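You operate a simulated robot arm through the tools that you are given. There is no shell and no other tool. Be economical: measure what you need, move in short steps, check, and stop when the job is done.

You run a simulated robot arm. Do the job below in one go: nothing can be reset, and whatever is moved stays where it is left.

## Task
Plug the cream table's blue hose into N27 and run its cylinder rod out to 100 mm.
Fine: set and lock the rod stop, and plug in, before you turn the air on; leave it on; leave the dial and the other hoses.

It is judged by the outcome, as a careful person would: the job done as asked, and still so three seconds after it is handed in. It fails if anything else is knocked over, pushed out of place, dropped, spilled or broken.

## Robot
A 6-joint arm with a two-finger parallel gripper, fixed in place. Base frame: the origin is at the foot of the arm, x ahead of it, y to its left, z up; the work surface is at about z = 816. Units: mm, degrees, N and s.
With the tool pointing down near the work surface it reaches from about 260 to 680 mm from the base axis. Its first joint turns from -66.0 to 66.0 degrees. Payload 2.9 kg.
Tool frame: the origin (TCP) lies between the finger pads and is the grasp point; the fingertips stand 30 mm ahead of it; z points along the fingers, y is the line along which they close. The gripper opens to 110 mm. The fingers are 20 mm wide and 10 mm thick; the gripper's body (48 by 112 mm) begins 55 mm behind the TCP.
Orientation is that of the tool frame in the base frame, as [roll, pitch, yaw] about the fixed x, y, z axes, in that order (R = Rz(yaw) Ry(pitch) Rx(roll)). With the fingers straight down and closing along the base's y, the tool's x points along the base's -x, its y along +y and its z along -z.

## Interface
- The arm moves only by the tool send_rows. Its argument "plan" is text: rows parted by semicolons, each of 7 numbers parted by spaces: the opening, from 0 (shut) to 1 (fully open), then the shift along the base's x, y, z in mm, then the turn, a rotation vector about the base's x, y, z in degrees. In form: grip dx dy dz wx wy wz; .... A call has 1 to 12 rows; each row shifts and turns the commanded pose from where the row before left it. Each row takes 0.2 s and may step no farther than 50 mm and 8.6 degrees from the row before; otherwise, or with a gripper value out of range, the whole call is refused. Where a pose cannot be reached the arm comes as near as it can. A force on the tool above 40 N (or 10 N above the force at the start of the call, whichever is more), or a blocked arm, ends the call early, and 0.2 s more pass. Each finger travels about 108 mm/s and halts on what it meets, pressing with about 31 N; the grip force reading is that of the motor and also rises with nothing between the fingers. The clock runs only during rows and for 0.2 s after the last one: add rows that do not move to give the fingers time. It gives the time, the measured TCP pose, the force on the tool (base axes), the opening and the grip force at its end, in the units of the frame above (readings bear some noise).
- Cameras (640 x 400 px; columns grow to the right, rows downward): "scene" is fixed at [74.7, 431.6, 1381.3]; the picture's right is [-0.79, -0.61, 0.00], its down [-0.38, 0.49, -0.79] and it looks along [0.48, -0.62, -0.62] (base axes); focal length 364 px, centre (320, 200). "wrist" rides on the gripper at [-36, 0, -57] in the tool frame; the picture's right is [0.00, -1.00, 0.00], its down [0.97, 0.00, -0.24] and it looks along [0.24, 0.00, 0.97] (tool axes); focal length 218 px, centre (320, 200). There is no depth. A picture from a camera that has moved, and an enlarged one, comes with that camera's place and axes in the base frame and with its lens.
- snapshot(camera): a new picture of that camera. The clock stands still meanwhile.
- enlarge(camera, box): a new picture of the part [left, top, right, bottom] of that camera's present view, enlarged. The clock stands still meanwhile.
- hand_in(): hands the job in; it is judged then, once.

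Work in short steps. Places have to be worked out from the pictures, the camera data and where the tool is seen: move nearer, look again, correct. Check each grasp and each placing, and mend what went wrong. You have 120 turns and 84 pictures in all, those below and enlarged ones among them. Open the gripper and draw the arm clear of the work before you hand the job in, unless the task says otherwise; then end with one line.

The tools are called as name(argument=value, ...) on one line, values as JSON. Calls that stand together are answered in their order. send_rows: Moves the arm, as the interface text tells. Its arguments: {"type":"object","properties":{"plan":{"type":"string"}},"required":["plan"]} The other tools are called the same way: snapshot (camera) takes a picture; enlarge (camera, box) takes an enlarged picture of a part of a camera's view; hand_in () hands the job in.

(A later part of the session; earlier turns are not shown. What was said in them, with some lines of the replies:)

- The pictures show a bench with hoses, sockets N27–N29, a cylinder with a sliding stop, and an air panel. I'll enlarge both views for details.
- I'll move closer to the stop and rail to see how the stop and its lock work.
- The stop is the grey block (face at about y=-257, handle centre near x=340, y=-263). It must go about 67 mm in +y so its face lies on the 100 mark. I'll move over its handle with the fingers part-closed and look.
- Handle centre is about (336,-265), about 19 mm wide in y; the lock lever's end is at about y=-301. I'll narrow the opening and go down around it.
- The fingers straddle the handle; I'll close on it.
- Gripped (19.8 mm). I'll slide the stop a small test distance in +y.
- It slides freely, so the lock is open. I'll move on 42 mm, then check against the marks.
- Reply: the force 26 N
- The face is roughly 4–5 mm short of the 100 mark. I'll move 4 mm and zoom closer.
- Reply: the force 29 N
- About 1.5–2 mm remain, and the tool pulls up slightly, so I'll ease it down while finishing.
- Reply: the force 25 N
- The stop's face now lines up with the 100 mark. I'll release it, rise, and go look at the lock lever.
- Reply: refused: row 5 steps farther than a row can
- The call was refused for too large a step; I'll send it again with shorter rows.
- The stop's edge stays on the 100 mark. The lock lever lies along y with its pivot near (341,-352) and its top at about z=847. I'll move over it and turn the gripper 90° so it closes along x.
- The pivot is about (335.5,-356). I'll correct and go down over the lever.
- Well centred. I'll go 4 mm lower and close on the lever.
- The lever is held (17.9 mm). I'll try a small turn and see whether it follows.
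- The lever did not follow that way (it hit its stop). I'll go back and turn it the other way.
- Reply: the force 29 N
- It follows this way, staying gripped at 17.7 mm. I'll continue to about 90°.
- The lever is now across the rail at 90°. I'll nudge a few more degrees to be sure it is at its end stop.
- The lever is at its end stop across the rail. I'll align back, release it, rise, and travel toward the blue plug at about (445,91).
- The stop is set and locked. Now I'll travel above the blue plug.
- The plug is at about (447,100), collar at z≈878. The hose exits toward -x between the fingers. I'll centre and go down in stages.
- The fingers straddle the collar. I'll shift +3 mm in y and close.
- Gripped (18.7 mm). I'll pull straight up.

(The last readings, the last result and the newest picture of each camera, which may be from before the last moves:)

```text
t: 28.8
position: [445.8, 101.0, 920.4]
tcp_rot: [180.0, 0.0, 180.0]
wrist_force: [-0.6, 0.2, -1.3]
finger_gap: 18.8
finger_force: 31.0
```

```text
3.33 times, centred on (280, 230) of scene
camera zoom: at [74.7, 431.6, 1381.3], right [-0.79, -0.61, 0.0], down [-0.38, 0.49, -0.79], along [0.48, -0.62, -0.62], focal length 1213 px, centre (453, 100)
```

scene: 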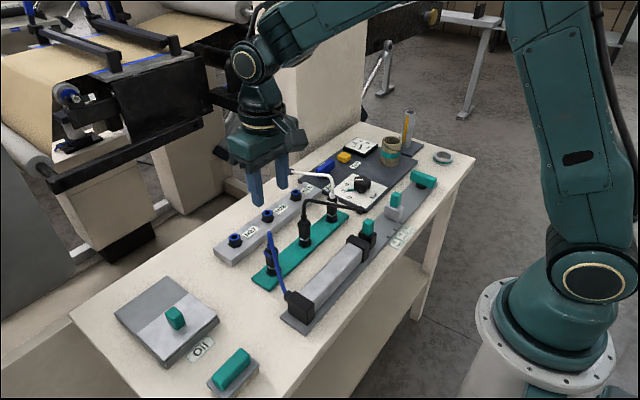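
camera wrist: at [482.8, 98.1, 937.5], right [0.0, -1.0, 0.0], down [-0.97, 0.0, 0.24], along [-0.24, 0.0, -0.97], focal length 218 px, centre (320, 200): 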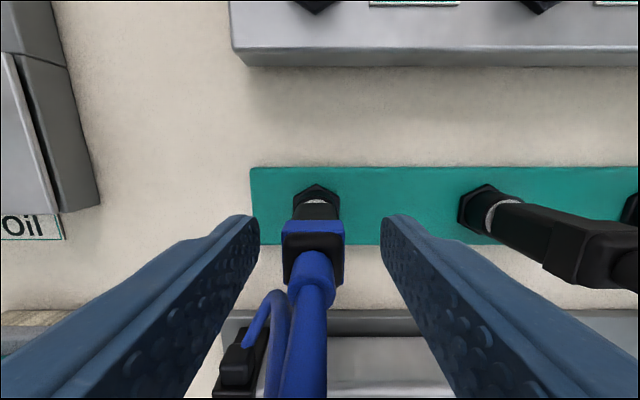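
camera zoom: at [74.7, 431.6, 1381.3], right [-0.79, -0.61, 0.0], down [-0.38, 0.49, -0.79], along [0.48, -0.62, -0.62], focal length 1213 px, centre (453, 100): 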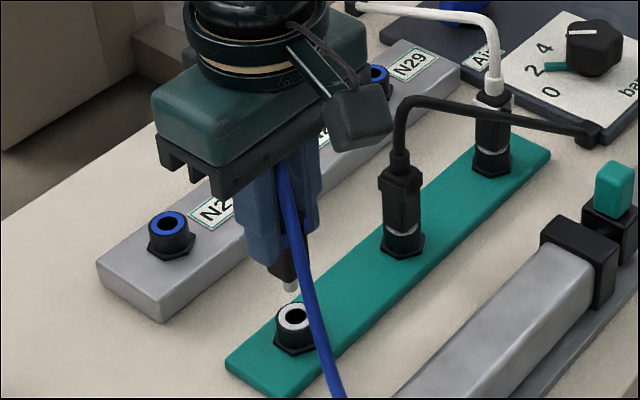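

The plug is out with a pin at its end. N27 seems to sit at about (552,101) and roughly 17 mm higher than the rack socket. I'll raise and move over.

send_rows(plan="0.08 0 0 25 0 0 0; 0.08 20 0 20 0 0 0; 0.08 35 0 0 0 0 0; 0.08 35 0 0 0 0 0; 0.08 15 0 0 0 0 0; 0.08 0 0 0 0 0 0")

snapshot(camera="wrist")

enlarge(camera="scene", box=[190, 170, 330, 270])

```text
t: 30.2
position: [550.2, 99.5, 965.5]
tcp_rot: [180.0, -0.1, -180.0]
wrist_force: [-0.6, 0.0, -0.2]
finger_gap: 18.8
finger_force: 31.5
```

```text
38 pictures are left
camera wrist: at [587.9, 100.3, 1022.3], right [0.0, -1.0, 0.0], down [-0.97, 0.0, 0.24], along [-0.24, 0.0, -0.97], focal length 218 px, centre (320, 200)
```

wrist: 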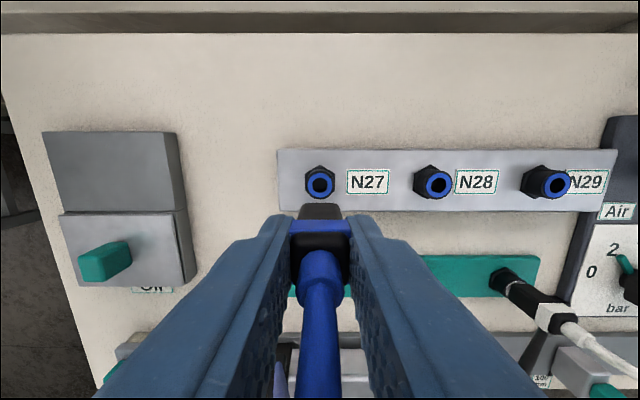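

```text
4.00 times, centred on (260, 220) of scene
camera zoom: at [74.7, 431.6, 1381.3], right [-0.79, -0.61, 0.0], down [-0.38, 0.49, -0.79], along [0.48, -0.62, -0.62], focal length 1456 px, centre (560, 120)
```

zoom: 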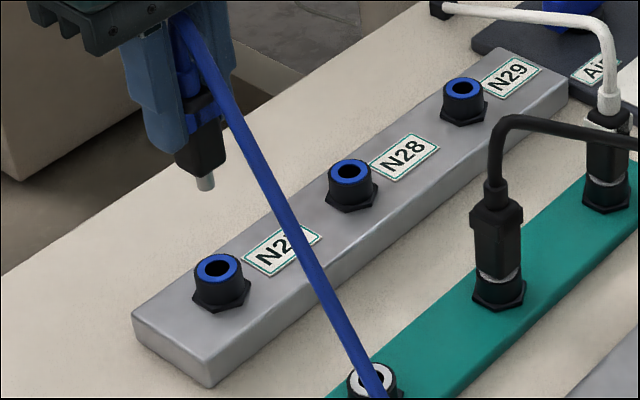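

N27 is about 4 mm further in x and aligned in y. I'll correct and lower to just above it, then check.

send_rows(plan="0.08 4 0 -10 0 0 0; 0.08 0 0 -25 0 0 0; 0.08 0 0 -10 0 0 0; 0.08 0 0 0 0 0 0")

enlarge(camera="wrist", box=[270, 150, 370, 220])

enlarge(camera="scene", box=[210, 200, 280, 260])

```text
t: 31.2
position: [555.0, 100.3, 921.0]
tcp_rot: [180.0, 0.0, -180.0]
wrist_force: [-0.1, -0.1, -1.3]
finger_gap: 18.6
finger_force: 30.9
```

```text
5.71 times, centred on (320, 185) of wrist
camera zoom: at [592.5, 100.8, 977.5], right [0.0, -1.0, 0.0], down [-0.97, 0.0, 0.24], along [-0.24, 0.0, -0.97], focal length 1247 px, centre (320, 286)
```

zoom: 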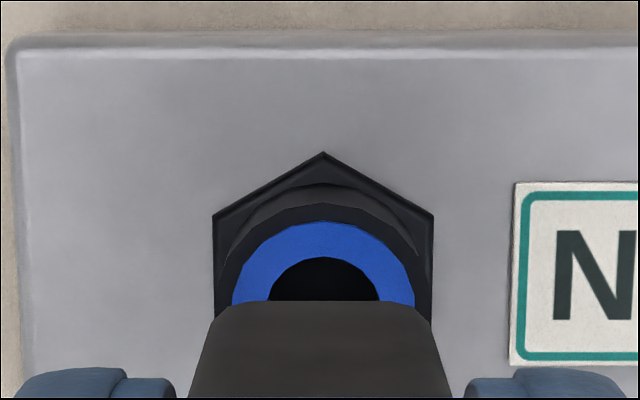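

```text
6.67 times, centred on (245, 230) of scene
camera zoom: at [74.7, 431.6, 1381.3], right [-0.79, -0.61, 0.0], down [-0.38, 0.49, -0.79], along [0.48, -0.62, -0.62], focal length 2426 px, centre (820, 0)
```

zoom: 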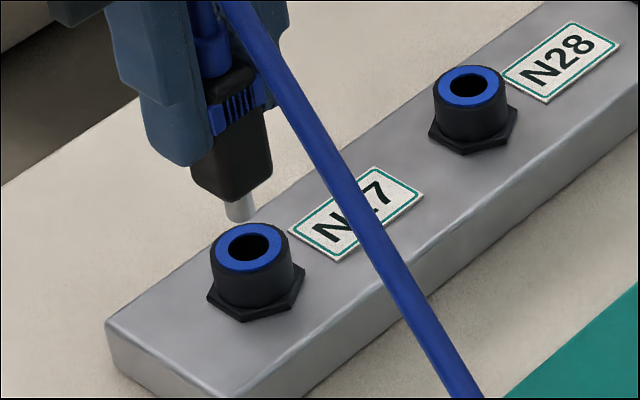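

Wrist view shows y aligned; the scene suggests about 1 mm too far in x. I'll shift -1.2 mm and lower 10 mm, then check.

send_rows(plan="0.08 -1.2 0 -5 0 0 0; 0.08 0 0 -5 0 0 0; 0.08 0 0 0 0 0 0")

enlarge(camera="scene", box=[220, 210, 270, 250])

enlarge(camera="wrist", box=[285, 175, 355, 225])

```text
t: 32.0
position: [555.0, 99.7, 910.3]
tcp_rot: [-180.0, -0.1, 179.9]
wrist_force: [0.1, 1.5, -0.2]
finger_gap: 18.8
finger_force: 30.8
```

```text
10.00 times, centred on (245, 230) of scene
camera zoom: at [74.7, 431.6, 1381.3], right [-0.79, -0.61, 0.0], down [-0.38, 0.49, -0.79], along [0.48, -0.62, -0.62], focal length 3639 px, centre (1070, -100)
```

zoom: 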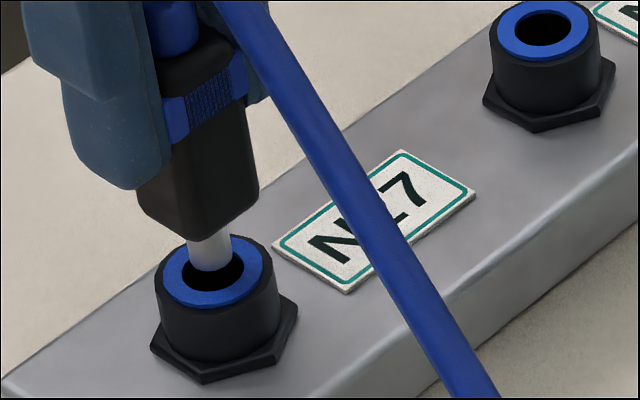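

```text
8.00 times, centred on (320, 200) of wrist
camera zoom: at [591.7, 100.7, 967.3], right [0.0, -1.0, 0.0], down [-0.97, 0.0, 0.24], along [-0.24, 0.0, -0.97], focal length 1746 px, centre (320, 200)
```

zoom: 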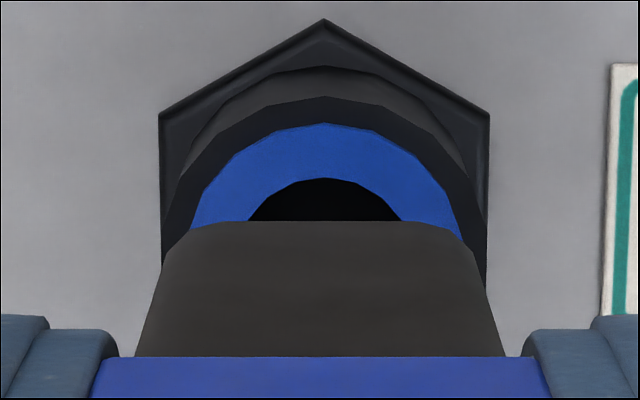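

The pin is centred over the N27 bore, a few mm above. I'll push down slowly.

send_rows(plan="0.08 0 0 -3 0 0 0; 0.08 0 0 -3 0 0 0; 0.08 0 0 -3 0 0 0; 0.08 0 0 -2 0 0 0; 0.08 0 0 0 0 0 0")

enlarge(camera="scene", box=[220, 210, 270, 250])

```text
t: 33.2
position: [554.7, 101.7, 898.3]
tcp_rot: [-180.0, 0.1, 180.0]
wrist_force: [0.9, 0.7, -0.8]
finger_gap: 18.9
finger_force: 30.8
```

```text
10.00 times, centred on (245, 230) of scene
camera zoom: at [74.7, 431.6, 1381.3], right [-0.79, -0.61, 0.0], down [-0.38, 0.49, -0.79], along [0.48, -0.62, -0.62], focal length 3639 px, centre (1070, -100)
```

zoom: 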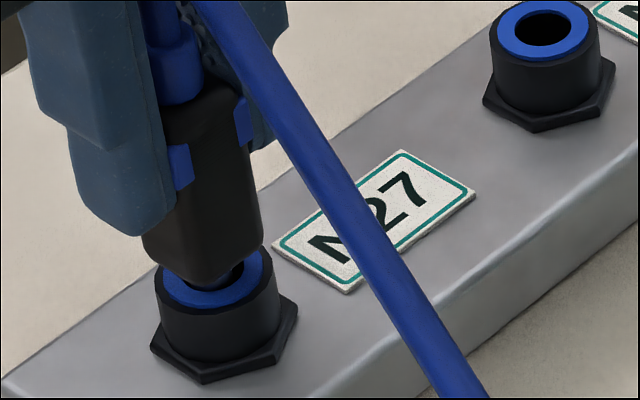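

The pin is entering freely. I'll continue down until it seats.

send_rows(plan="0.08 0 0 -2 0 0 0; 0.08 0 0 -2 0 0 0; 0.08 0 0 -2 0 0 0; 0.08 0 0 -2 0 0 0; 0.08 0 0 0 0 0 0")

enlarge(camera="scene", box=[220, 210, 270, 250])

```text
t: 34.3
position: [555.0, 100.8, 895.2]
tcp_rot: [-180.0, 0.3, 180.0]
wrist_force: [-5.3, -0.7, 9.4]
finger_gap: 18.8
finger_force: 30.5
stopped in row 5: the force on the tool passed its limit (the readings are from after the stop); the commanded pose is now the measured one
```

```text
10.00 times, centred on (245, 230) of scene
camera zoom: at [74.4, 431.5, 1381.3], right [-0.79, -0.61, 0.0], down [-0.38, 0.49, -0.79], along [0.48, -0.62, -0.62], focal length 3639 px, centre (1070, -100)
```

zoom: 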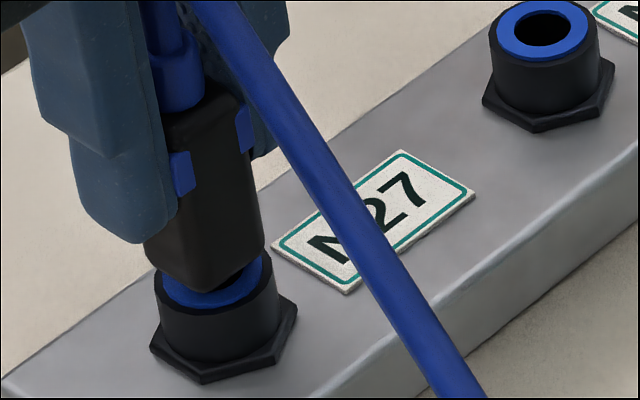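

It bottomed out with a firm push at z≈895, about as seated as it was in the rack. I'll push once more lightly, then release and check.

send_rows(plan="0.08 0 0 -1.5 0 0 0; 0.08 0 0 -1.5 0 0 0; 0.08 0 0 0 0 0 0")

send_rows(plan="0.45 0 0 0 0 0 0; 0.45 0 0 0 0 0 0; 0.45 0 0 0 0 0 0; 0.45 0 0 30 0 0 0; 0.45 0 0 40 0 0 0; 0.45 0 0 40 0 0 0; 0.45 0 0 0 0 0 0")

enlarge(camera="scene", box=[200, 190, 340, 290])

snapshot(camera="wrist")

```text
t: 35.0
position: [556.5, 100.0, 895.9]
tcp_rot: [180.0, 0.4, -180.0]
wrist_force: [-6.6, -1.0, 11.0]
finger_gap: 18.7
finger_force: 30.8
stopped in row 3: the force on the tool passed its limit (the readings are from after the stop); the commanded pose is now the measured one
```

```text
t: 36.6
position: [554.6, 101.1, 1004.1]
tcp_rot: [179.9, 0.4, -179.9]
wrist_force: [-0.2, 0.6, -0.1]
finger_gap: 49.4
finger_force: 0.1
```

```text
4.00 times, centred on (270, 240) of scene
camera zoom: at [74.7, 431.6, 1381.3], right [-0.79, -0.61, 0.0], down [-0.38, 0.49, -0.79], along [0.48, -0.62, -0.62], focal length 1456 px, centre (520, 40)
```

zoom: 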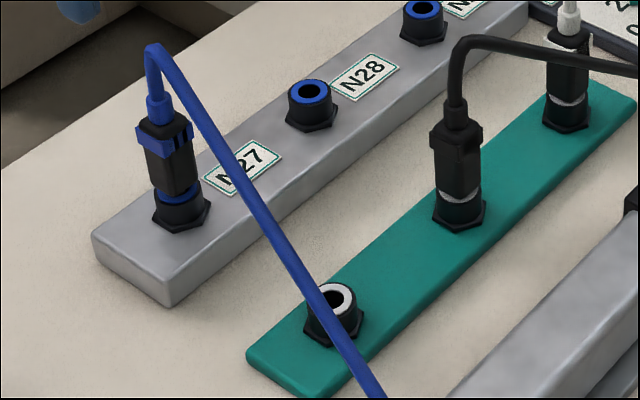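

```text
29 pictures are left
camera wrist: at [591.1, 102.3, 1061.2], right [0.0, -1.0, 0.0], down [-0.97, 0.0, 0.23], along [-0.23, 0.0, -0.97], focal length 218 px, centre (320, 200)
```

wrist: 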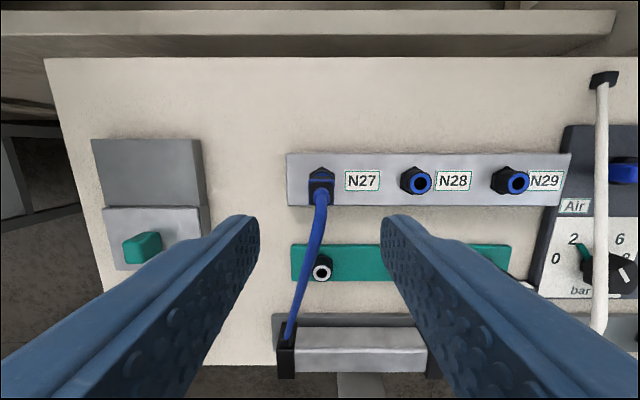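

The plug is seated upright in N27. Now I'll go high toward the air valve to look at it.

send_rows(plan="0.45 0 -15 40 0 0 0; 0.45 0 -48 0 0 0 0; 0.45 0 -48 0 0 0 0; 0.45 0 -48 0 0 0 0; 0.45 -5 -48 0 0 0 0; 0.45 -5 -48 0 0 0 0; 0.45 0 -45 0 0 0 0; 0.45 0 -30 0 0 0 0; 0.45 0 0 0 0 0 0")

snapshot(camera="wrist")

enlarge(camera="scene", box=[280, 120, 400, 210])

```text
t: 38.6
position: [544.7, -228.4, 1044.8]
tcp_rot: [179.9, 0.5, -179.9]
wrist_force: [0.9, 0.0, -0.2]
finger_gap: 49.2
finger_force: 0.0
```

```text
28 pictures are left
camera wrist: at [580.8, -228.1, 1101.4], right [0.0, -1.0, 0.0], down [-0.97, 0.0, 0.23], along [-0.23, 0.0, -0.97], focal length 218 px, centre (320, 200)
```

wrist: 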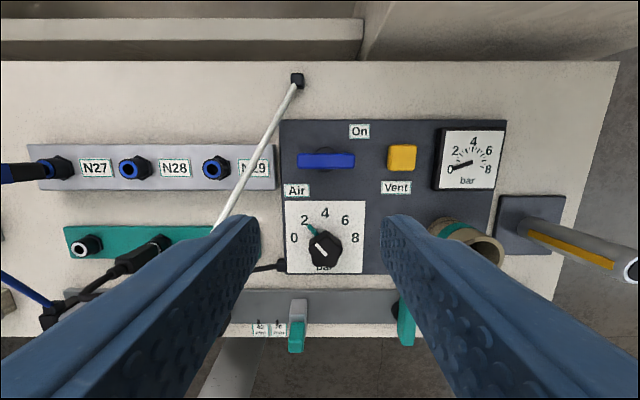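

```text
4.44 times, centred on (340, 165) of scene
camera zoom: at [74.7, 431.6, 1381.3], right [-0.79, -0.61, 0.0], down [-0.38, 0.49, -0.79], along [0.48, -0.62, -0.62], focal length 1617 px, centre (231, 356)
```

zoom: 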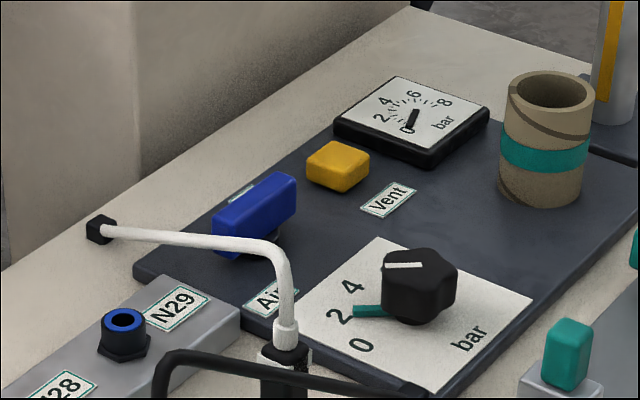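

The valve handle is blue, along y, pivot about (568,-234), top z≈850. "On" marks a quarter turn. I'll move over it and turn the gripper to close along x.

send_rows(plan="0.4 15 -6 0 0 0.5 0; 0.4 8 0 0 0 0 -8.5; 0.4 0 0 0 0 0 -8.5; 0.4 0 0 0 0 0 -8.5; 0.4 0 0 0 0 0 -8.5; 0.4 0 0 0 0 0 -8.5; 0.4 0 0 0 0 0 -8.5; 0.4 0 0 0 0 0 -8.5; 0.4 0 0 0 0 0 -8.5; 0.4 0 0 0 0 0 -8.5; 0.4 0 0 0 0 0 -8.5; 0.4 0 0 -40 0 0 -5")

send_rows(plan="0.4 0 0 -40 0 0 0; 0.4 0 0 0 0 0 0")

snapshot(camera="wrist")

enlarge(camera="scene", box=[280, 100, 400, 190])

```text
t: 41.2
position: [568.9, -236.2, 1005.7]
tcp_rot: [179.9, -0.1, 89.8]
wrist_force: [-0.7, -0.1, -0.1]
finger_gap: 44.1
finger_force: 0.2
```

```text
t: 41.8
position: [568.7, -234.4, 967.0]
tcp_rot: [179.9, -0.1, 90.0]
wrist_force: [0.4, 0.0, -0.7]
finger_gap: 43.8
finger_force: 0.0
```

```text
26 pictures are left
camera wrist: at [569.4, -270.7, 1023.0], right [-1.0, 0.0, 0.0], down [0.0, 0.97, 0.24], along [0.0, 0.24, -0.97], focal length 218 px, centre (320, 200)
```

wrist: 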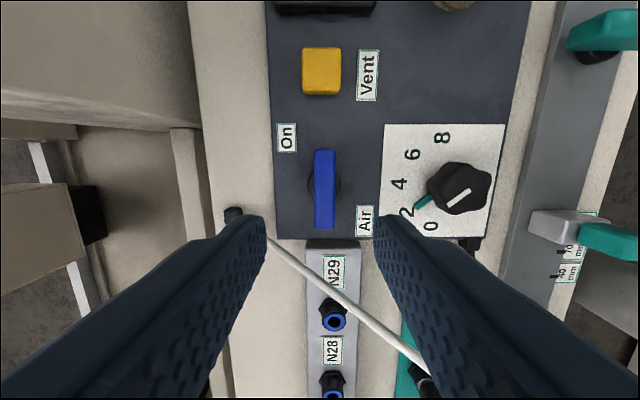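

```text
4.44 times, centred on (340, 145) of scene
camera zoom: at [74.7, 431.6, 1381.3], right [-0.79, -0.61, 0.0], down [-0.38, 0.49, -0.79], along [0.48, -0.62, -0.62], focal length 1617 px, centre (231, 444)
```

zoom: 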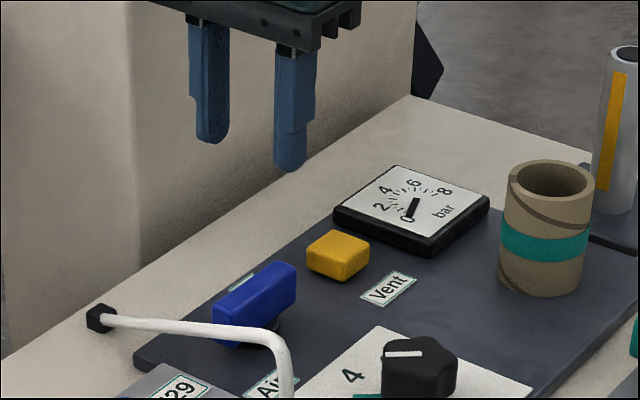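

The pivot reads about (565.5,-237). I'll correct and go down.

send_rows(plan="0.4 -3 -2.5 -40 0 0 0; 0.4 0 0 -40 0 0 0; 0.4 0 0 -22 0 0 0; 0.4 0 0 0 0 0 0")

snapshot(camera="wrist")

enlarge(camera="scene", box=[280, 100, 400, 190])

```text
t: 42.8
position: [566.4, -236.5, 862.3]
tcp_rot: [180.0, -0.1, 89.9]
wrist_force: [-0.2, 0.2, 1.1]
finger_gap: 44.0
finger_force: 0.0
```

```text
24 pictures are left
camera wrist: at [567.4, -272.6, 919.2], right [-1.0, 0.0, 0.0], down [0.0, 0.97, 0.24], along [0.0, 0.24, -0.97], focal length 218 px, centre (320, 200)
```

wrist: 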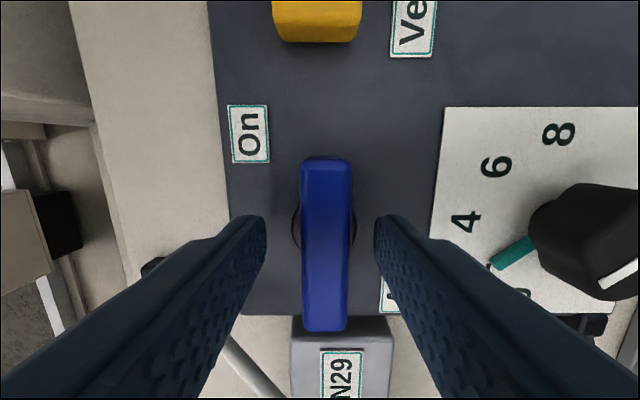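

```text
4.44 times, centred on (340, 145) of scene
camera zoom: at [74.7, 431.6, 1381.3], right [-0.79, -0.61, 0.0], down [-0.38, 0.49, -0.79], along [0.48, -0.62, -0.62], focal length 1617 px, centre (231, 444)
```

zoom: 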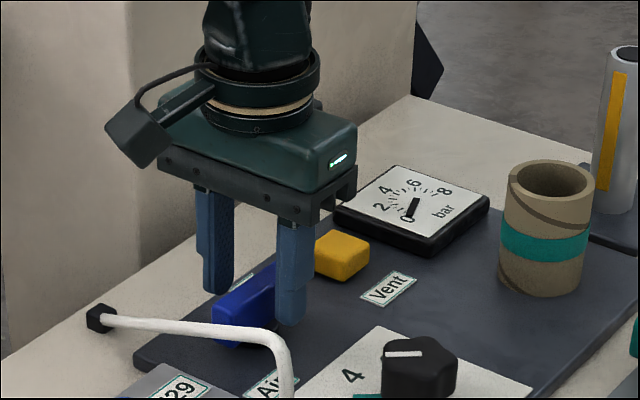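

send_rows(plan="0.4 -1.5 2 -3 0 0 0; 0.08 0 0 0 0 0 0; 0.08 0 0 0 0 0 0; 0.08 0 0 0 0 0 0; 0.08 0 0 0 0 0 7; 0.08 0 0 0 0 0 7; 0.08 0 0 0 0 0 7; 0.08 0 0 0 0 0 0")

snapshot(camera="wrist")

```text
t: 44.6
position: [565.0, -235.5, 859.8]
tcp_rot: [179.9, 0.0, 111.1]
wrist_force: [9.5, -4.5, -6.7]
finger_gap: 17.9
finger_force: 45.2
```

```text
22 pictures are left
camera wrist: at [578.5, -268.6, 916.6], right [-0.93, -0.36, 0.0], down [-0.35, 0.91, 0.24], along [-0.08, 0.23, -0.97], focal length 218 px, centre (320, 200)
```

wrist: 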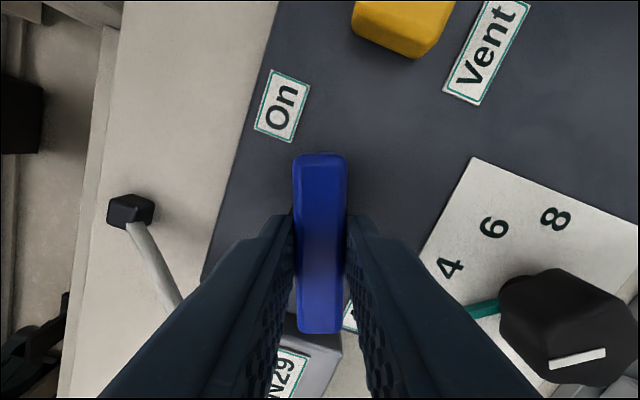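

The handle follows and its far end turns toward "On". I'll continue to 90°.

send_rows(plan="0.08 0.4 0 0 0 0 8; 0.08 0 0 0 0 0 8; 0.08 0 0 0 0 0 8; 0.08 0 0 0 0 0 8; 0.08 0 0 0 0 0 0")

send_rows(plan="0.08 0 0 0 0 0 8; 0.08 0 0 0 0 0 8; 0.08 0 0 0 0 0 8; 0.08 0 0 0 0 0 8; 0.08 0 0 0 0 0 6; 0.08 0 0 0 0 0 0")

snapshot(camera="wrist")

snapshot(camera="scene")

```text
t: 45.8
position: [565.7, -236.2, 859.3]
tcp_rot: [179.8, 0.0, 143.0]
wrist_force: [5.9, 1.2, -10.2]
finger_gap: 17.8
finger_force: 44.6
```

```text
t: 47.2
position: [564.5, -234.2, 860.3]
tcp_rot: [179.9, 0.0, -178.8]
wrist_force: [11.4, 7.4, -5.5]
finger_gap: 18.0
finger_force: 45.2
```

```text
21 pictures are left
camera wrist: at [601.8, -234.0, 916.6], right [0.02, -1.0, 0.0], down [-0.97, -0.02, 0.24], along [-0.24, 0.0, -0.97], focal length 218 px, centre (320, 200)
```

wrist: 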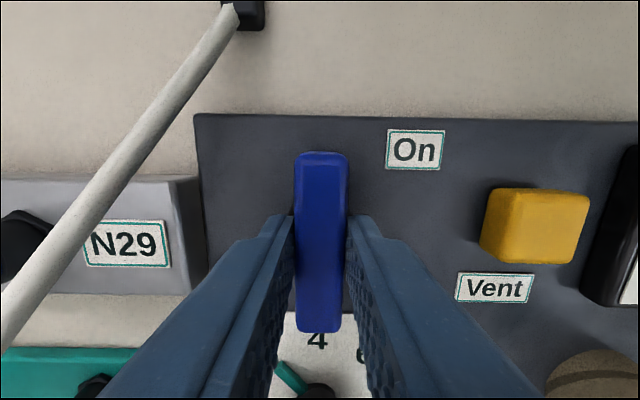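

```text
20 pictures are left
```

scene: 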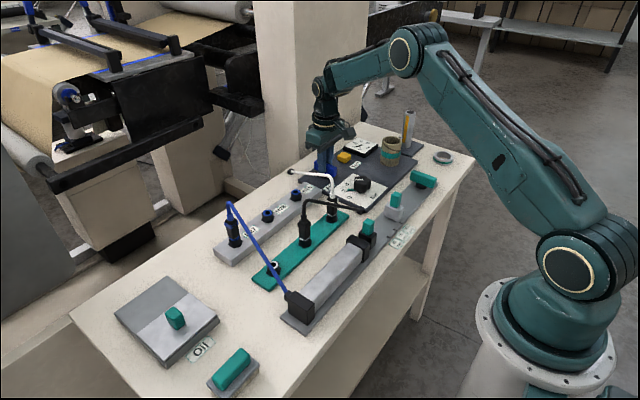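

The handle stands at 90°, but the rod has not visibly moved. I'll nudge to the end stop and wait a moment.

send_rows(plan="0.08 0 0 0 0 0 5; 0.08 0 0 0 0 0 5; 0.08 0 0 0 0 0 0; 0.08 0 0 0 0 0 0; 0.08 0 0 0 0 0 0")

enlarge(camera="scene", box=[220, 120, 460, 320])

snapshot(camera="wrist")

```text
t: 48.4
position: [564.7, -234.4, 859.7]
tcp_rot: [179.9, -0.1, -169.0]
wrist_force: [-1.1, 9.3, 1.7]
finger_gap: 22.0
finger_force: 45.3
```

```text
2.00 times, centred on (340, 220) of scene
camera zoom: at [74.7, 431.8, 1381.2], right [-0.79, -0.61, 0.0], down [-0.38, 0.49, -0.79], along [0.48, -0.62, -0.62], focal length 728 px, centre (280, 160)
```

zoom: 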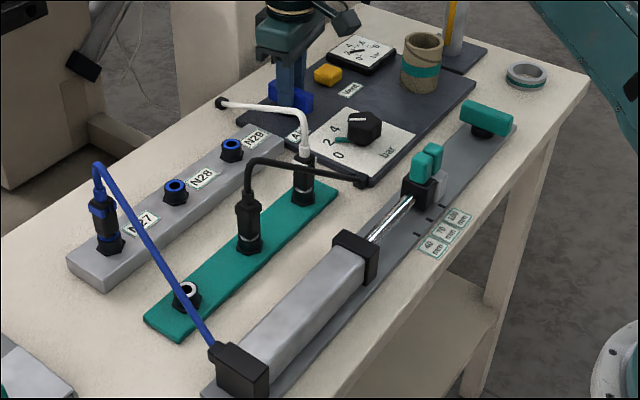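

```text
18 pictures are left
camera wrist: at [600.5, -227.9, 916.7], right [0.19, -0.98, 0.0], down [-0.95, -0.19, 0.24], along [-0.24, -0.04, -0.97], focal length 218 px, centre (320, 200)
```

wrist: 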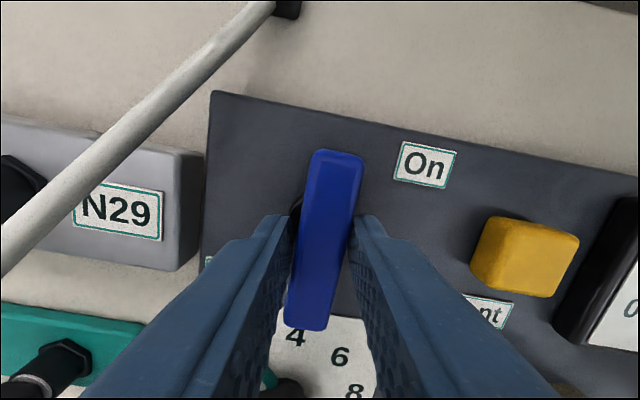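

The rod has run out to the stop and the valve is at its end stop. I'll align, release and draw clear.

send_rows(plan="0.08 0 0 0 0 0 -5; 0.08 0 0 0 0 0 -5; 0.35 0 0 0 0 0 0; 0.35 0 0 0 0 0 0; 0.35 0 0 45 0 0 0; 0.35 0 0 45 0 0 0; 0.35 0 0 45 0 0 0; 0.35 -40 0 25 0 0 0; 0.35 -40 0 20 0 0 0; 0.35 0 0 0 0 0 0")

enlarge(camera="scene", box=[360, 160, 440, 230])

snapshot(camera="scene")

enlarge(camera="scene", box=[210, 120, 420, 260])

```text
t: 50.6
position: [484.0, -235.3, 1039.3]
tcp_rot: [179.9, 0.0, -178.9]
wrist_force: [0.5, -0.1, 0.4]
finger_gap: 38.3
finger_force: 0.1
```

```text
5.71 times, centred on (400, 195) of scene
camera zoom: at [74.7, 431.6, 1381.3], right [-0.79, -0.61, 0.0], down [-0.38, 0.49, -0.79], along [0.48, -0.62, -0.62], focal length 2079 px, centre (-137, 229)
```

zoom: 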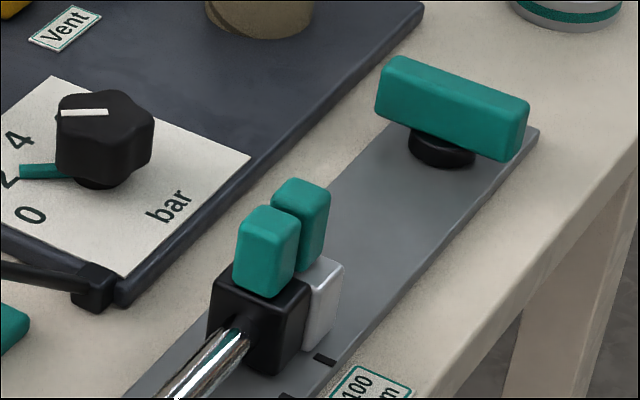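

```text
16 pictures are left
```

scene: 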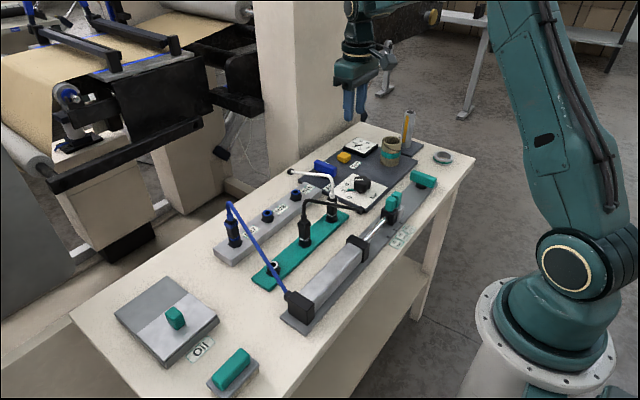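

```text
2.86 times, centred on (315, 190) of scene
camera zoom: at [74.7, 431.6, 1381.3], right [-0.79, -0.61, 0.0], down [-0.38, 0.49, -0.79], along [0.48, -0.62, -0.62], focal length 1040 px, centre (334, 229)
```

zoom: 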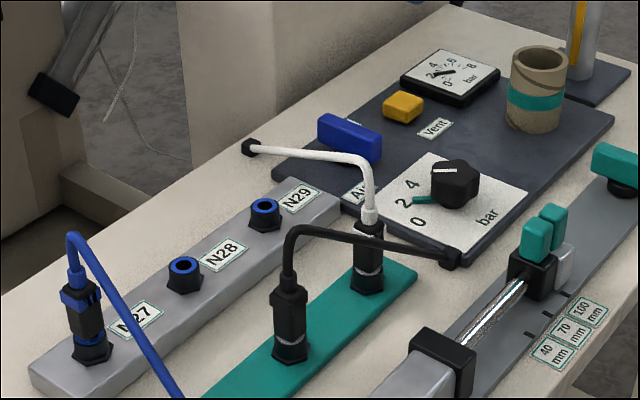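

The rod rests against the locked stop at the 100 mark, the gauge reads about 2 bar, the plug is in N27 and the arm is clear. I'm handing in.

hand_in()

```text
The job is handed in.
```

The blue hose is plugged into N27, and the rod has run out to 100 mm against the locked stop. The air is still on, and I left the dial and the other hoses alone.
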